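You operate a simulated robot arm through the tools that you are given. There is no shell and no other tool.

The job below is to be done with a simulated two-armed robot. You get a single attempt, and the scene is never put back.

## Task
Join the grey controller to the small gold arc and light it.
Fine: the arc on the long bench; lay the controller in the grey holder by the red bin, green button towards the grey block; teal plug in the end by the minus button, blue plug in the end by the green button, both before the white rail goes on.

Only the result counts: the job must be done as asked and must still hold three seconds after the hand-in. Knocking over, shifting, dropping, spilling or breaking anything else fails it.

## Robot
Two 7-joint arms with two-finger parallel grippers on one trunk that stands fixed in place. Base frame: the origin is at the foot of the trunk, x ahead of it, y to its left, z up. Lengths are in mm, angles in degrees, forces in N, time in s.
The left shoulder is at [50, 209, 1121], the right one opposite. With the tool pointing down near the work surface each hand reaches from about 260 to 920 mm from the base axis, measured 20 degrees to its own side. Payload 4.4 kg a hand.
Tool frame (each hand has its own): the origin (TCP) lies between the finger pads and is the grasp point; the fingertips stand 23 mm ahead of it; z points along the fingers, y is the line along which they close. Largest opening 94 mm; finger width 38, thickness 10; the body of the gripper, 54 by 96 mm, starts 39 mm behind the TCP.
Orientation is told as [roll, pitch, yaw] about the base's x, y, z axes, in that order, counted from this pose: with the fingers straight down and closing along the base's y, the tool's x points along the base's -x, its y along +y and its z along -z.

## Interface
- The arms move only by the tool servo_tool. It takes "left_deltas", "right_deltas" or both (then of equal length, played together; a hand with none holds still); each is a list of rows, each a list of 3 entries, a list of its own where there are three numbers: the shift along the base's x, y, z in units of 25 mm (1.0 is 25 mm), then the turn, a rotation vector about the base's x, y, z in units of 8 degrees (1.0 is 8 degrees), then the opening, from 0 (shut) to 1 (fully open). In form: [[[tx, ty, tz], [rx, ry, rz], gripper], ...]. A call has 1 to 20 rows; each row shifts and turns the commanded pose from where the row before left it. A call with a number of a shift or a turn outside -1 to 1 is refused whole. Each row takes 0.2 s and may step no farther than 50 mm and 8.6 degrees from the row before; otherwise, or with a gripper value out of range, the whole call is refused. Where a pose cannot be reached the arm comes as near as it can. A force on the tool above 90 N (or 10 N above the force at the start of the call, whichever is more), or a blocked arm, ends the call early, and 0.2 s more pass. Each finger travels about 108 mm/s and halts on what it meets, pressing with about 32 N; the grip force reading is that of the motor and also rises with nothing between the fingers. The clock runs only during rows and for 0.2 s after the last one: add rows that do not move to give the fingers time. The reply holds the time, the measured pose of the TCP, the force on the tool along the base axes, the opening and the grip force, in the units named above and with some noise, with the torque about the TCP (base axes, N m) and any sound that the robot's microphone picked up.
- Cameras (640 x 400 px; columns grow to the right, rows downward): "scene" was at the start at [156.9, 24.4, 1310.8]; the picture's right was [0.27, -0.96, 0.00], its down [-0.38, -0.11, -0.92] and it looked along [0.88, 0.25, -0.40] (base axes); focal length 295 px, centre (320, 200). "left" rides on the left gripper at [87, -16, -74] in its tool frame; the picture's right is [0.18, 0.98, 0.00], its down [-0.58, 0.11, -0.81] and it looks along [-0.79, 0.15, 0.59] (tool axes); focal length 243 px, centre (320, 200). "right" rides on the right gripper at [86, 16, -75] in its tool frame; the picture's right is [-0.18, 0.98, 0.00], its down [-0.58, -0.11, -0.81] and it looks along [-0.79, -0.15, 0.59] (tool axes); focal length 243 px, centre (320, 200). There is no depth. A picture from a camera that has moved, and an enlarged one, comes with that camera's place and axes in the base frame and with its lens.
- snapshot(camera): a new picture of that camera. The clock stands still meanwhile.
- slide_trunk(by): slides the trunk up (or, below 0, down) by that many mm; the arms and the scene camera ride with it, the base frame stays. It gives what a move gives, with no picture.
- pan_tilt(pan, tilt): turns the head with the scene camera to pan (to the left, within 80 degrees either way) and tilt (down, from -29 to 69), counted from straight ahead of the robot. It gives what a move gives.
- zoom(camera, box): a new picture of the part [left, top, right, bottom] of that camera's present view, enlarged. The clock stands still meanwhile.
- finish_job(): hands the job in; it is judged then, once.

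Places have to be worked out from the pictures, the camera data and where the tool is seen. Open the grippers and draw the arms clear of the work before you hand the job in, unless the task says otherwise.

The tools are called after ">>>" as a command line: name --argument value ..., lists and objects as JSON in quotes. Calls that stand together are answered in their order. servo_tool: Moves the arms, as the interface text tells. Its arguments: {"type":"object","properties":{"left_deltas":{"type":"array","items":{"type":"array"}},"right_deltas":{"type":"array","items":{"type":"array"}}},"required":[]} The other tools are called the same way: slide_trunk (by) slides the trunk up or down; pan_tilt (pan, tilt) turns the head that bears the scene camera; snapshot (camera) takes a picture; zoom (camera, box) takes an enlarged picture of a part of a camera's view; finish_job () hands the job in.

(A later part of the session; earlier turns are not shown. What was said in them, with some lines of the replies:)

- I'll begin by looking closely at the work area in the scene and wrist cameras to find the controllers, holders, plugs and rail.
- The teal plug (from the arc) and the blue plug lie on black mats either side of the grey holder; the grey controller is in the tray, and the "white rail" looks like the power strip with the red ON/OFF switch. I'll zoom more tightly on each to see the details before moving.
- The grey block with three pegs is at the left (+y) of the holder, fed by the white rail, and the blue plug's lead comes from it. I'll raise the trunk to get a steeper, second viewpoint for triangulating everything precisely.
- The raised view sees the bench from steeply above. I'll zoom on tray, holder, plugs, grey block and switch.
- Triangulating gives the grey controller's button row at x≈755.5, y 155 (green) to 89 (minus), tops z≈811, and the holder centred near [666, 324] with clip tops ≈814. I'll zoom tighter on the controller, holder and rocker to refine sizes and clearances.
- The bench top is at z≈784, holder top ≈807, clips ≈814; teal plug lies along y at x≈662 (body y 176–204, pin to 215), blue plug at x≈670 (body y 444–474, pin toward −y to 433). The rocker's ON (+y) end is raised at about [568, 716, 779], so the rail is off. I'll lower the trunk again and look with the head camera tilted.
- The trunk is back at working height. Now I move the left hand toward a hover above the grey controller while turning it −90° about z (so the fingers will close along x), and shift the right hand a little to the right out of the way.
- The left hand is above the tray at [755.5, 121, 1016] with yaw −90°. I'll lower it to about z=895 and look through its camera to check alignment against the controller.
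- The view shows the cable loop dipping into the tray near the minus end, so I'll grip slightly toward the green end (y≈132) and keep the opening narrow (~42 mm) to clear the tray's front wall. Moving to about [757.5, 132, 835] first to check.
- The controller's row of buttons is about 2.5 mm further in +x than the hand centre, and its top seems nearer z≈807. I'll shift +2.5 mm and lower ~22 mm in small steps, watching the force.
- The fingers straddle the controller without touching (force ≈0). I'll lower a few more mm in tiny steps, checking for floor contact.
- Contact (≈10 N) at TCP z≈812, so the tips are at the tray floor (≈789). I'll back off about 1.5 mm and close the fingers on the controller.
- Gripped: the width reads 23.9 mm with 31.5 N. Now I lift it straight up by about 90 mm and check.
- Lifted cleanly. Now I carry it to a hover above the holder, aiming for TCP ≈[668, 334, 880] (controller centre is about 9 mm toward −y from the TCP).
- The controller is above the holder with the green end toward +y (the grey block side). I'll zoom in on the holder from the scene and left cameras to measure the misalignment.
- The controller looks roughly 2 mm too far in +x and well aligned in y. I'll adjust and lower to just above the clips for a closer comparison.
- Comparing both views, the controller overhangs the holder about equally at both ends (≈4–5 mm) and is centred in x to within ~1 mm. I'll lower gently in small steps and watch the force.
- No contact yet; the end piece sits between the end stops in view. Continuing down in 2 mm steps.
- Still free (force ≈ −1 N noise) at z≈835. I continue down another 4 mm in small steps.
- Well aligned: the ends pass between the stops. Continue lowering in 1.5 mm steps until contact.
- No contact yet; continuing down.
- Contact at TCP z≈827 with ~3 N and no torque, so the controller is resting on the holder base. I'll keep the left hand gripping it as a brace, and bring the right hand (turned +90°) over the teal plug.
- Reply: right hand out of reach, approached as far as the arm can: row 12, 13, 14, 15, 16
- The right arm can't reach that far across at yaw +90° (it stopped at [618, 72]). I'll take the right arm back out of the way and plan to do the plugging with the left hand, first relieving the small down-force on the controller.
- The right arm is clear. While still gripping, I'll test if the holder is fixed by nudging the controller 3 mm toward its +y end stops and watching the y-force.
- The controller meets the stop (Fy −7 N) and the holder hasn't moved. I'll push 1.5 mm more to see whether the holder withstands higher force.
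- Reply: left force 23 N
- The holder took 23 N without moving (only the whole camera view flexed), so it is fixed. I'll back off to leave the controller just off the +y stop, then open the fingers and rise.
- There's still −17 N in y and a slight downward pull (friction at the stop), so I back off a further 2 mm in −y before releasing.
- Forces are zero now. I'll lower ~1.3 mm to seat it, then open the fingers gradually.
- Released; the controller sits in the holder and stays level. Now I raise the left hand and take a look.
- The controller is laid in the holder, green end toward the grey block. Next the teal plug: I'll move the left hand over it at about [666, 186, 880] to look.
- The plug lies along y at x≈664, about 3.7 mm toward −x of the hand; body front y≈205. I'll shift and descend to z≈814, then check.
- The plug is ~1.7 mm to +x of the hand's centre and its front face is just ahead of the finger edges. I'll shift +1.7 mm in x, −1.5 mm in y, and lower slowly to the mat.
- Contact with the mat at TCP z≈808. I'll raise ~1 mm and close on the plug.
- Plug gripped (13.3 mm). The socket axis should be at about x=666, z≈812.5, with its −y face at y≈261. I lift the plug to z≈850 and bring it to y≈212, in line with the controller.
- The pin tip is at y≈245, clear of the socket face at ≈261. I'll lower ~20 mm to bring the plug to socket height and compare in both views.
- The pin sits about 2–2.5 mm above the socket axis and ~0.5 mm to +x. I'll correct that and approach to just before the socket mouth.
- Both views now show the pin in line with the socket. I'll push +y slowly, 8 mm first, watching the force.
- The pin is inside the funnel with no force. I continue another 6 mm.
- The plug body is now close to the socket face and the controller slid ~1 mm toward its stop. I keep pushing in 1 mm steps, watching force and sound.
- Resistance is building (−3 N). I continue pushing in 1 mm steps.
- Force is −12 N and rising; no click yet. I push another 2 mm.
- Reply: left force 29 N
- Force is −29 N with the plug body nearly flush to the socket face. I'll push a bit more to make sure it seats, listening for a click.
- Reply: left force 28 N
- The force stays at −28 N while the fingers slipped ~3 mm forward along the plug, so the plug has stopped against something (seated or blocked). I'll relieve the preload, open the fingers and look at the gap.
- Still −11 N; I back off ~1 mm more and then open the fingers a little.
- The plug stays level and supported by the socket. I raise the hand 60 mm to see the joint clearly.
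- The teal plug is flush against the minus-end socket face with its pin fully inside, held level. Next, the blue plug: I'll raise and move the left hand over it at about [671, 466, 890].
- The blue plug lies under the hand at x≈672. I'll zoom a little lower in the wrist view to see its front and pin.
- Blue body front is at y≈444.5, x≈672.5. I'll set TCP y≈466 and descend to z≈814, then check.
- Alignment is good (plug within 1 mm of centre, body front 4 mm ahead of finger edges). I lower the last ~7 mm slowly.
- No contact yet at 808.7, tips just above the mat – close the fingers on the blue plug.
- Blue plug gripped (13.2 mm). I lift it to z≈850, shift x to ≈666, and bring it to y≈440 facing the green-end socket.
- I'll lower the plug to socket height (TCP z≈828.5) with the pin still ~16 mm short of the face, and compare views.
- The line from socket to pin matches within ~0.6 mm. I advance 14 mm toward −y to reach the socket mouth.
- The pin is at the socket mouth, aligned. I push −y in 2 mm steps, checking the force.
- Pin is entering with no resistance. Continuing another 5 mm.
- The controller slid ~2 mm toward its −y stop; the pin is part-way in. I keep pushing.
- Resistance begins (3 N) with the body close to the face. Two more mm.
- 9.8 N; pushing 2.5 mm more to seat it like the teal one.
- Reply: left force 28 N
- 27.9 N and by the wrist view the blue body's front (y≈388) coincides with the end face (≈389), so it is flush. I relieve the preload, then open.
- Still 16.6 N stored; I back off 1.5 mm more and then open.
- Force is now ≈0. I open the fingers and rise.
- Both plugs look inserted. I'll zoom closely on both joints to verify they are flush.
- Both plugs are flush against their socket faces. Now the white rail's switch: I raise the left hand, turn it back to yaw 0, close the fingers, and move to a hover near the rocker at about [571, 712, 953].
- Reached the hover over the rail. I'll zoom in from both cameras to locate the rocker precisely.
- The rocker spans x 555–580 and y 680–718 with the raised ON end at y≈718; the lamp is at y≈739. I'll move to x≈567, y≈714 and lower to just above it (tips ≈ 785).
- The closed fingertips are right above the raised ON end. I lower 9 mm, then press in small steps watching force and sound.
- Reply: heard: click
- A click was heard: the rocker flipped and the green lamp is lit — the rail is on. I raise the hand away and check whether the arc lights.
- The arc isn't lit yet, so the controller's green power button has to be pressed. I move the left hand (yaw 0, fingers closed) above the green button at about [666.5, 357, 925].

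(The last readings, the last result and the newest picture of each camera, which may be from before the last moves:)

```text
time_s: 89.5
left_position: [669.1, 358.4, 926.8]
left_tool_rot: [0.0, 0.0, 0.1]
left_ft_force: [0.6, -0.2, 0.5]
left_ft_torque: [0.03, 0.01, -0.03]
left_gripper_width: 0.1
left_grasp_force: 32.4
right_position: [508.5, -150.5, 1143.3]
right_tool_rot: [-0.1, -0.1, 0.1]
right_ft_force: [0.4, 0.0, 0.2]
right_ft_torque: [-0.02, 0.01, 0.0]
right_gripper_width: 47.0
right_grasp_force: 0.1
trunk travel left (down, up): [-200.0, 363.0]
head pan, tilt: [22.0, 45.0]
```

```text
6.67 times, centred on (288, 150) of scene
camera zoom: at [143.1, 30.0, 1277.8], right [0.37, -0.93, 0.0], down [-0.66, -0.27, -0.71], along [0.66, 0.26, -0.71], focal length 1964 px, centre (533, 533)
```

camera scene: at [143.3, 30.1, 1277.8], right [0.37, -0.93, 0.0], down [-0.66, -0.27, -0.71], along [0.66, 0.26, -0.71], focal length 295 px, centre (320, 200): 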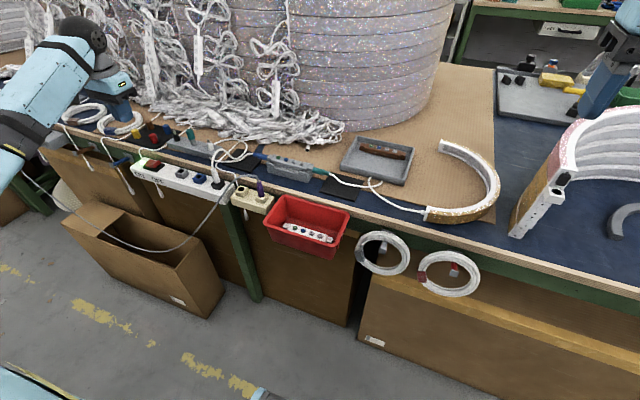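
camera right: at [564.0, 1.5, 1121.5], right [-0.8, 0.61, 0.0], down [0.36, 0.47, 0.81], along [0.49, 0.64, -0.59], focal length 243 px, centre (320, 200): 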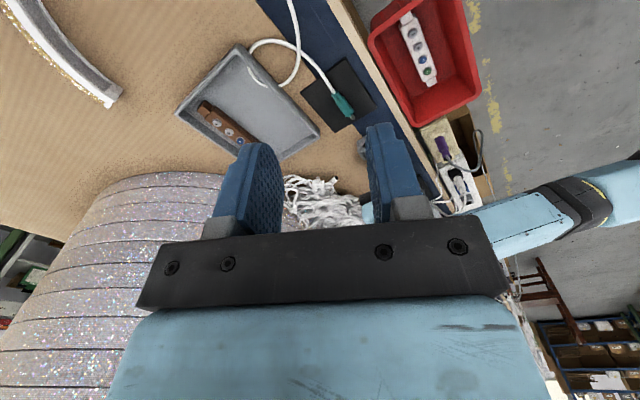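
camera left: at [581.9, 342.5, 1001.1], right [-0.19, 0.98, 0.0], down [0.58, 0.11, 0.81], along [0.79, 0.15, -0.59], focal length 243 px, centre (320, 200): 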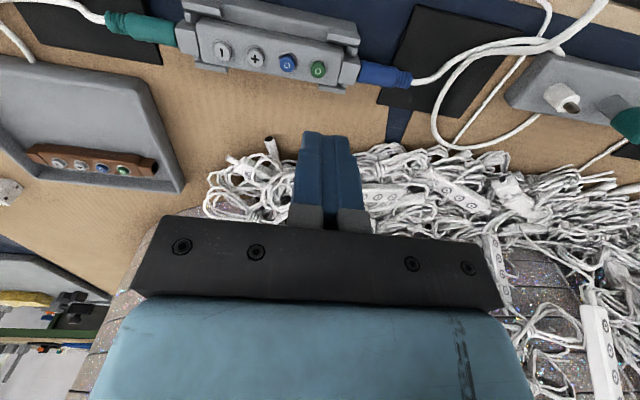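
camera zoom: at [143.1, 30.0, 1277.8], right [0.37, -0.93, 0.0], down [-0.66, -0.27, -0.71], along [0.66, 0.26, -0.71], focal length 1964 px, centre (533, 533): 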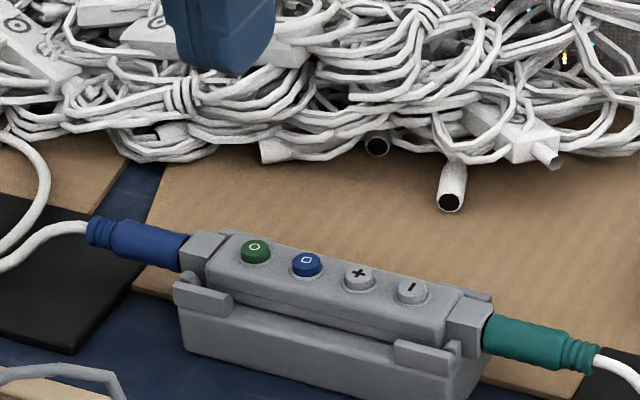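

The green button is directly below in column, ~3 mm toward −x. I adjust and lower to z≈854 (tips ~7 mm above the button).

>>> servo_tool --left_deltas '[[[-0.12, -0.03, -0.6], [0, 0, 0], 0], [[0, 0, -0.8], [0, 0, 0], 0], [[0, 0, -0.8], [0, 0, 0], 0], [[0, 0, -0.7], [0, 0, 0], 0], [[0, 0, 0], [0, 0, 0], 0]]'

>>> zoom --camera "left" --box '[240, 80, 400, 180]'

>>> zoom --camera "scene" --box '[250, 135, 314, 175]'

```text
time_s: 90.7
left_position: [664.4, 357.7, 854.5]
left_tool_rot: [0.0, 0.0, 0.1]
left_ft_force: [-0.6, -0.3, -0.4]
left_ft_torque: [-0.01, 0.03, 0.03]
left_gripper_width: 0.0
left_grasp_force: 31.7
right_position: [507.6, -150.8, 1143.5]
right_tool_rot: [-0.2, -0.2, 0.2]
right_ft_force: [-0.6, -0.6, 0.0]
right_ft_torque: [0.01, -0.03, -0.01]
right_gripper_width: 47.1
right_grasp_force: 0.0
trunk travel left (down, up): [-200.0, 363.0]
head pan, tilt: [22.0, 45.0]
```

```text
4.00 times, centred on (320, 130) of left
camera zoom: at [577.8, 341.0, 929.0], right [-0.19, 0.98, 0.0], down [0.58, 0.11, 0.81], along [0.79, 0.15, -0.59], focal length 970 px, centre (320, 480)
```

zoom: 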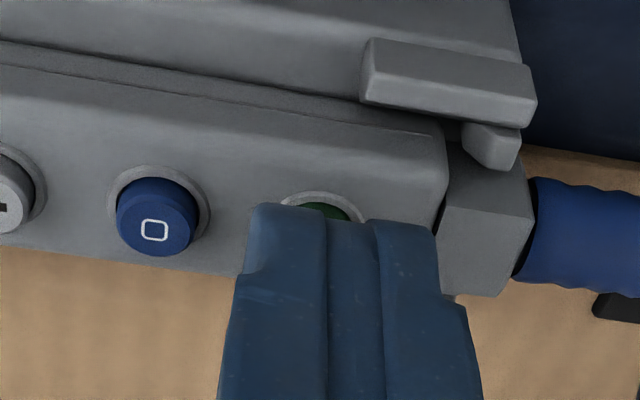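

```text
10.00 times, centred on (282, 155) of scene
camera zoom: at [143.1, 29.8, 1277.8], right [0.37, -0.93, 0.0], down [-0.66, -0.26, -0.71], along [0.66, 0.26, -0.71], focal length 2946 px, centre (700, 650)
```

zoom: 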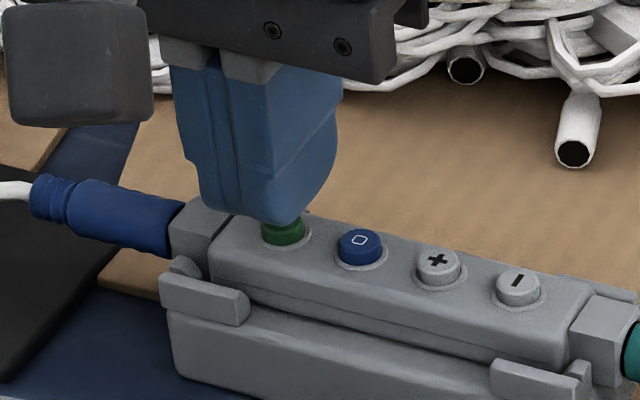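

The fingertips are over the green button only. I lower in small steps and stop at a click.

>>> servo_tool --left_deltas '[[[0.03, -0.04, -0.1], [0, 0, 0], 0], [[0, 0, -0.1], [0, 0, 0], 0], [[0, 0, 0], [0, 0, 0], 0]]'

>>> zoom --camera "scene" --box '[250, 135, 314, 175]'

```text
time_s: 91.5
left_position: [664.6, 355.6, 849.7]
left_tool_rot: [0.0, 0.0, 0.1]
left_ft_force: [0.5, 0.4, -0.3]
left_ft_torque: [0.0, 0.01, 0.0]
left_gripper_width: 0.0
left_grasp_force: 32.2
right_position: [507.5, -150.9, 1142.2]
right_tool_rot: [-0.1, -0.1, 0.1]
right_ft_force: [0.5, -1.1, -1.1]
right_ft_torque: [0.0, 0.03, 0.0]
right_gripper_width: 47.3
right_grasp_force: 0.0
trunk travel left (down, up): [-200.0, 363.0]
head pan, tilt: [22.0, 45.0]
```

```text
10.00 times, centred on (282, 155) of scene
camera zoom: at [143.2, 29.8, 1277.8], right [0.37, -0.93, 0.0], down [-0.66, -0.26, -0.71], along [0.66, 0.26, -0.71], focal length 2946 px, centre (700, 650)
```

zoom: 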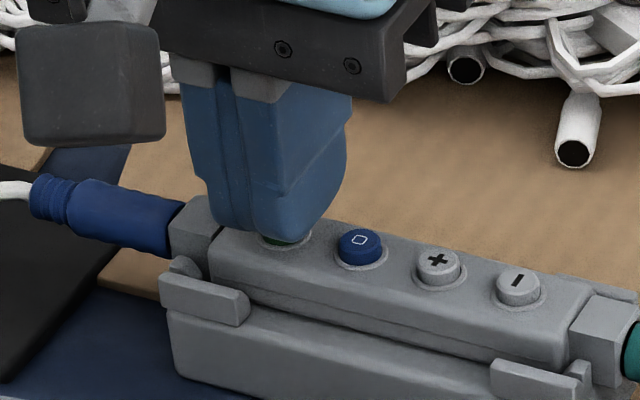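

Not touching yet at z≈849.7. I continue in 1.25 mm steps.

>>> servo_tool --left_deltas '[[[0, 0, -0.05], [0, 0, 0], 0], [[0, 0, -0.05], [0, 0, 0], 0], [[0, 0, 0], [0, 0, 0], 0]]'

>>> zoom --camera "scene" --box '[250, 135, 314, 175]'

```text
time_s: 92.3
left_position: [665.7, 354.5, 846.7]
left_tool_rot: [0.0, 0.0, 0.1]
left_ft_force: [-0.1, 0.0, 0.7]
left_ft_torque: [-0.03, -0.02, 0.01]
left_gripper_width: 0.0
left_grasp_force: 31.7
right_position: [508.0, -150.3, 1143.2]
right_tool_rot: [-0.1, 0.0, 0.1]
right_ft_force: [-1.4, -0.3, -0.4]
right_ft_torque: [0.0, 0.0, 0.03]
right_gripper_width: 47.4
right_grasp_force: 0.1
trunk travel left (down, up): [-200.0, 363.0]
head pan, tilt: [22.0, 45.0]
```

```text
10.00 times, centred on (282, 155) of scene
camera zoom: at [143.2, 29.8, 1277.8], right [0.37, -0.93, 0.0], down [-0.66, -0.26, -0.71], along [0.66, 0.26, -0.71], focal length 2946 px, centre (700, 650)
```

zoom: 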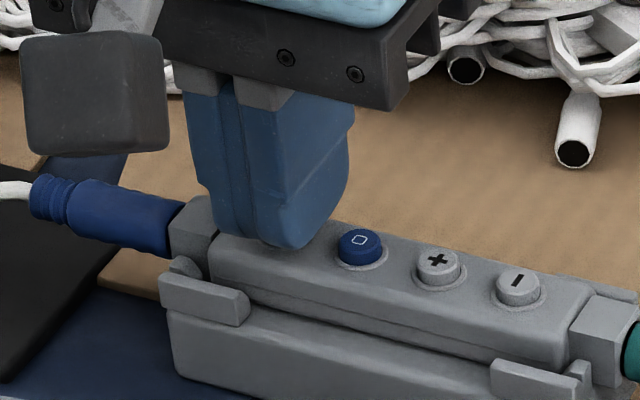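

Nearly touching. I recentre +1.5 mm in y and press down 1 mm at a time.

>>> servo_tool --left_deltas '[[[0, 0.06, -0.03], [0, 0, 0], 0], [[0, 0, -0.03], [0, 0, 0], 0], [[0, 0, 0], [0, 0, 0], 0]]'

>>> zoom --camera "scene" --box '[250, 135, 314, 175]'

```text
time_s: 93.1
left_position: [665.9, 356.0, 844.9]
left_tool_rot: [-0.1, -0.1, 0.0]
left_ft_force: [1.2, 0.6, 2.7]
left_ft_torque: [0.03, 0.01, 0.03]
left_gripper_width: 0.1
left_grasp_force: 32.1
right_position: [507.4, -151.0, 1142.6]
right_tool_rot: [-0.2, -0.1, 0.1]
right_ft_force: [0.0, 0.4, -0.2]
right_ft_torque: [-0.02, 0.0, 0.0]
right_gripper_width: 47.2
right_grasp_force: 0.0
trunk travel left (down, up): [-200.0, 363.0]
head pan, tilt: [22.0, 45.0]
heard: click
```

```text
10.00 times, centred on (282, 155) of scene
camera zoom: at [143.0, 29.8, 1277.9], right [0.37, -0.93, 0.0], down [-0.66, -0.26, -0.71], along [0.66, 0.26, -0.71], focal length 2946 px, centre (700, 650)
```

zoom: 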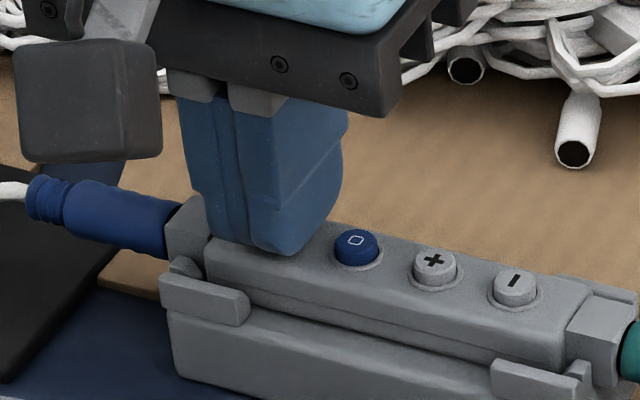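

A click was heard from the button. I raise the hand straight up and check whether the arc is lit.

>>> servo_tool --left_deltas '[[[0, 0, 0.3], [0, 0, 0], 0], [[0, 0, 0.8], [0, 0, 0], 0], [[0, 0, 0.9], [0, 0, 0], 0], [[0, 0, 0.9], [0, 0, 0], 0], [[0, 0, 0], [0, 0, 0], 0]]'

>>> snapshot --camera "scene"

>>> zoom --camera "scene" --box '[400, 120, 520, 240]'

>>> zoom --camera "scene" --box '[234, 135, 346, 205]'

```text
time_s: 94.3
left_position: [665.7, 356.4, 918.9]
left_tool_rot: [0.0, 0.1, 0.1]
left_ft_force: [-0.4, 0.2, 0.2]
left_ft_torque: [0.0, -0.03, -0.03]
left_gripper_width: 0.1
left_grasp_force: 31.8
right_position: [508.4, -151.1, 1142.8]
right_tool_rot: [0.0, 0.0, 0.0]
right_ft_force: [0.1, 0.1, 0.7]
right_ft_torque: [0.0, 0.0, 0.04]
right_gripper_width: 47.1
right_grasp_force: 0.1
trunk travel left (down, up): [-200.0, 363.0]
head pan, tilt: [22.0, 45.0]
```

```text
taken
camera scene: at [143.5, 30.0, 1277.7], right [0.37, -0.93, 0.0], down [-0.66, -0.27, -0.71], along [0.66, 0.26, -0.71], focal length 295 px, centre (320, 200)
```

scene: 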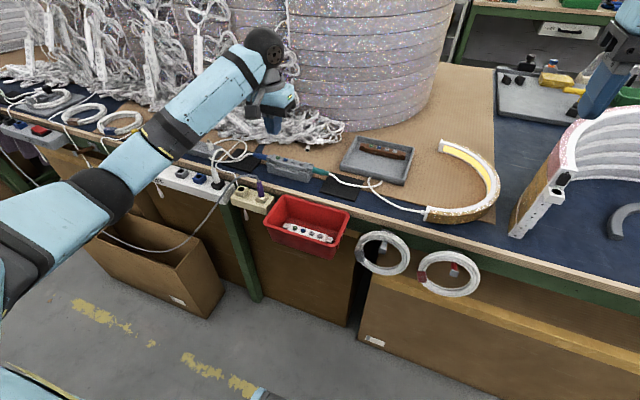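

```text
3.33 times, centred on (460, 180) of scene
camera zoom: at [143.5, 30.0, 1277.7], right [0.37, -0.93, 0.0], down [-0.66, -0.27, -0.71], along [0.66, 0.26, -0.71], focal length 982 px, centre (-147, 267)
```

zoom: 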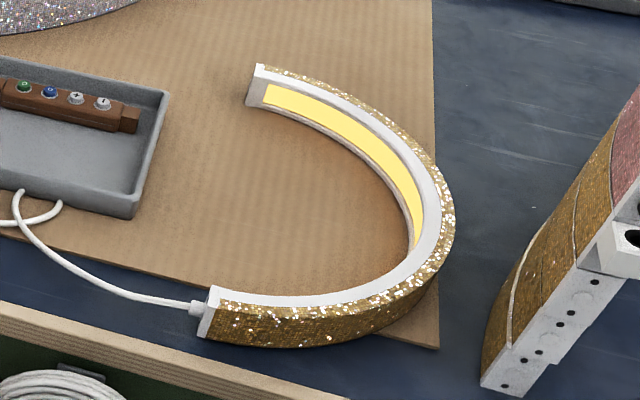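

```text
5.71 times, centred on (290, 170) of scene
camera zoom: at [143.5, 30.0, 1277.7], right [0.37, -0.93, 0.0], down [-0.66, -0.27, -0.71], along [0.66, 0.26, -0.71], focal length 1684 px, centre (491, 371)
```

zoom: 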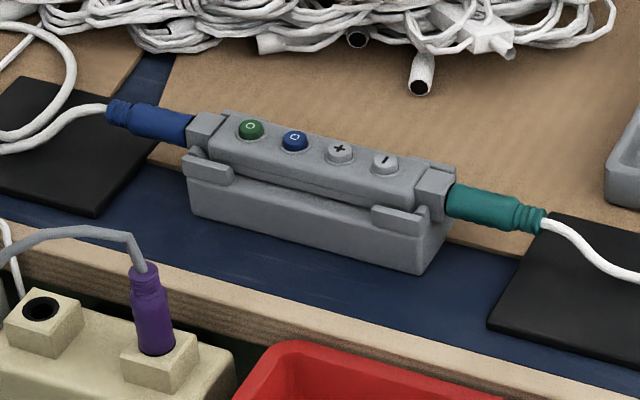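

The arc is glowing yellow. Now I draw the left arm up and back to its starting area, opening both grippers.

>>> servo_tool --left_deltas '[[[0, 0, 0.9], [0, 0, 0], 0.1], [[0, 0, 0.9], [0, 0, 0], 0.3], [[0, 0, 0.9], [0, 0, 0], 0.5], [[-0.6, 0.6, 0.9], [0, 0, 0], 0.7], [[-0.7, 0.7, 0.9], [0, 0, 0], 0.9], [[-0.7, 0.7, 0.9], [0, 0, 0], 1.0], [[-0.7, 0.7, 0.9], [0, 0, 0], 1.0], [[-0.7, 0.7, 0.9], [0, 0, 0], 1.0], [[-0.7, 0.7, 0.9], [0, 0, 0], 1.0], [[-0.7, 0.7, 0.9], [0, 0, 0], 1.0], [[-0.7, 0.7, 0], [0, 0, 0], 1.0], [[0, 0, 0], [0, 0, 0], 1.0]]' --right_deltas '[[[0, 0, 0], [0, 0, 0], 0.6], [[0, 0, 0], [0, 0, 0], 0.7], [[0, 0, 0], [0, 0, 0], 0.8], [[0, 0, 0], [0, 0, 0], 0.9], [[0, 0, 0], [0, 0, 0], 1.0], [[0, 0, 0], [0, 0, 0], 1.0], [[0, 0, 0], [0, 0, 0], 1.0], [[0, 0, 0], [0, 0, 0], 1.0], [[0, 0, 0], [0, 0, 0], 1.0], [[0, 0, 0], [0, 0, 0], 1.0], [[0, 0, 0], [0, 0, 0], 1.0], [[0, 0, 0], [0, 0, 0], 1.0]]'

>>> snapshot --camera "scene"

>>> zoom --camera "scene" --box '[110, 110, 350, 260]'

>>> zoom --camera "scene" --box '[300, 110, 540, 260]'

```text
time_s: 96.9
left_position: [529.0, 494.7, 1142.8]
left_tool_rot: [-0.1, 0.1, 0.1]
left_ft_force: [0.7, -0.7, -0.7]
left_ft_torque: [0.02, 0.0, 0.01]
left_gripper_width: 94.1
left_grasp_force: 0.1
right_position: [509.8, -150.8, 1143.3]
right_tool_rot: [-0.1, 0.0, 0.1]
right_ft_force: [-0.7, -0.4, 0.3]
right_ft_torque: [-0.03, 0.0, -0.02]
right_gripper_width: 94.0
right_grasp_force: 0.0
trunk travel left (down, up): [-200.0, 363.0]
head pan, tilt: [22.0, 45.0]
```

```text
taken
camera scene: at [143.4, 29.4, 1277.8], right [0.37, -0.93, 0.0], down [-0.66, -0.26, -0.71], along [0.66, 0.27, -0.71], focal length 295 px, centre (320, 200)
```

scene: 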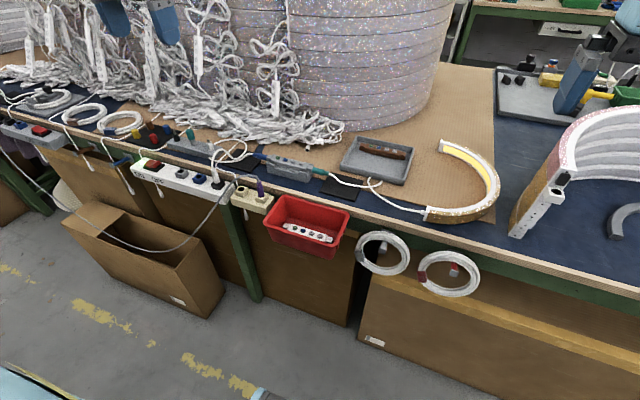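

```text
2.67 times, centred on (230, 185) of scene
camera zoom: at [143.4, 29.4, 1277.8], right [0.37, -0.93, 0.0], down [-0.66, -0.26, -0.71], along [0.66, 0.27, -0.71], focal length 786 px, centre (560, 240)
```

zoom: 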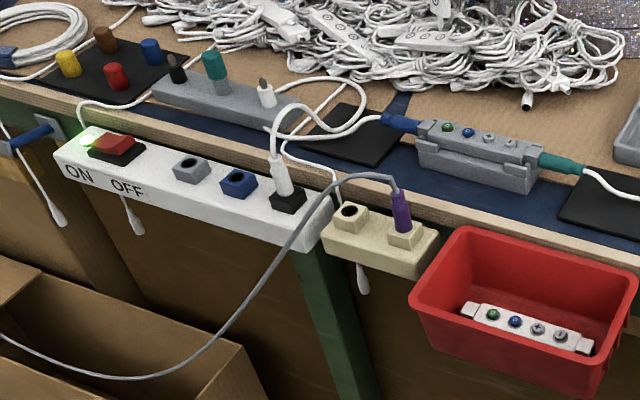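

```text
2.67 times, centred on (420, 185) of scene
camera zoom: at [143.4, 29.4, 1277.8], right [0.37, -0.93, 0.0], down [-0.66, -0.26, -0.71], along [0.66, 0.27, -0.71], focal length 786 px, centre (53, 240)
```

zoom: 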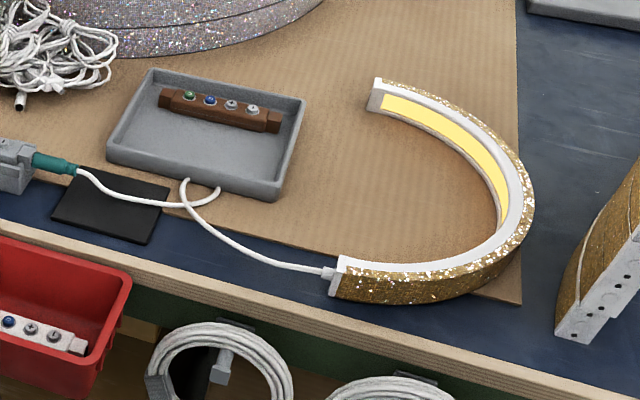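

The rail lamp is on, both plugs are seated in the controller in its holder, and the arc is still lit. The brown controller, tray, caps and other items look undisturbed, and both arms are clear with grippers open, so I hand the job in.

>>> finish_job

```text
The job is handed in.
```

The small gold arc is lit, and it was still glowing when I handed the job in.

- **Controller:** the grey controller lies in the grey holder by the red bin, with its green button towards the grey block.
- **Plugs:** the teal plug is in the minus-button end and the blue plug is in the green-button end. Both went in before the power, and both sit flush against the controller.
- **Power:** I then switched the white rail on (click heard, green lamp lit). The arc did not light from the rail alone, so I pressed the controller's green button; there was a click and the arc came on.

To check that the holder was fixed, I pushed the controller against its end stop at about 23 N. The holder did not move.

The brown controller, tray, caps and other cables looked undisturbed in the final pictures. Both arms are clear of the bench with the grippers open.
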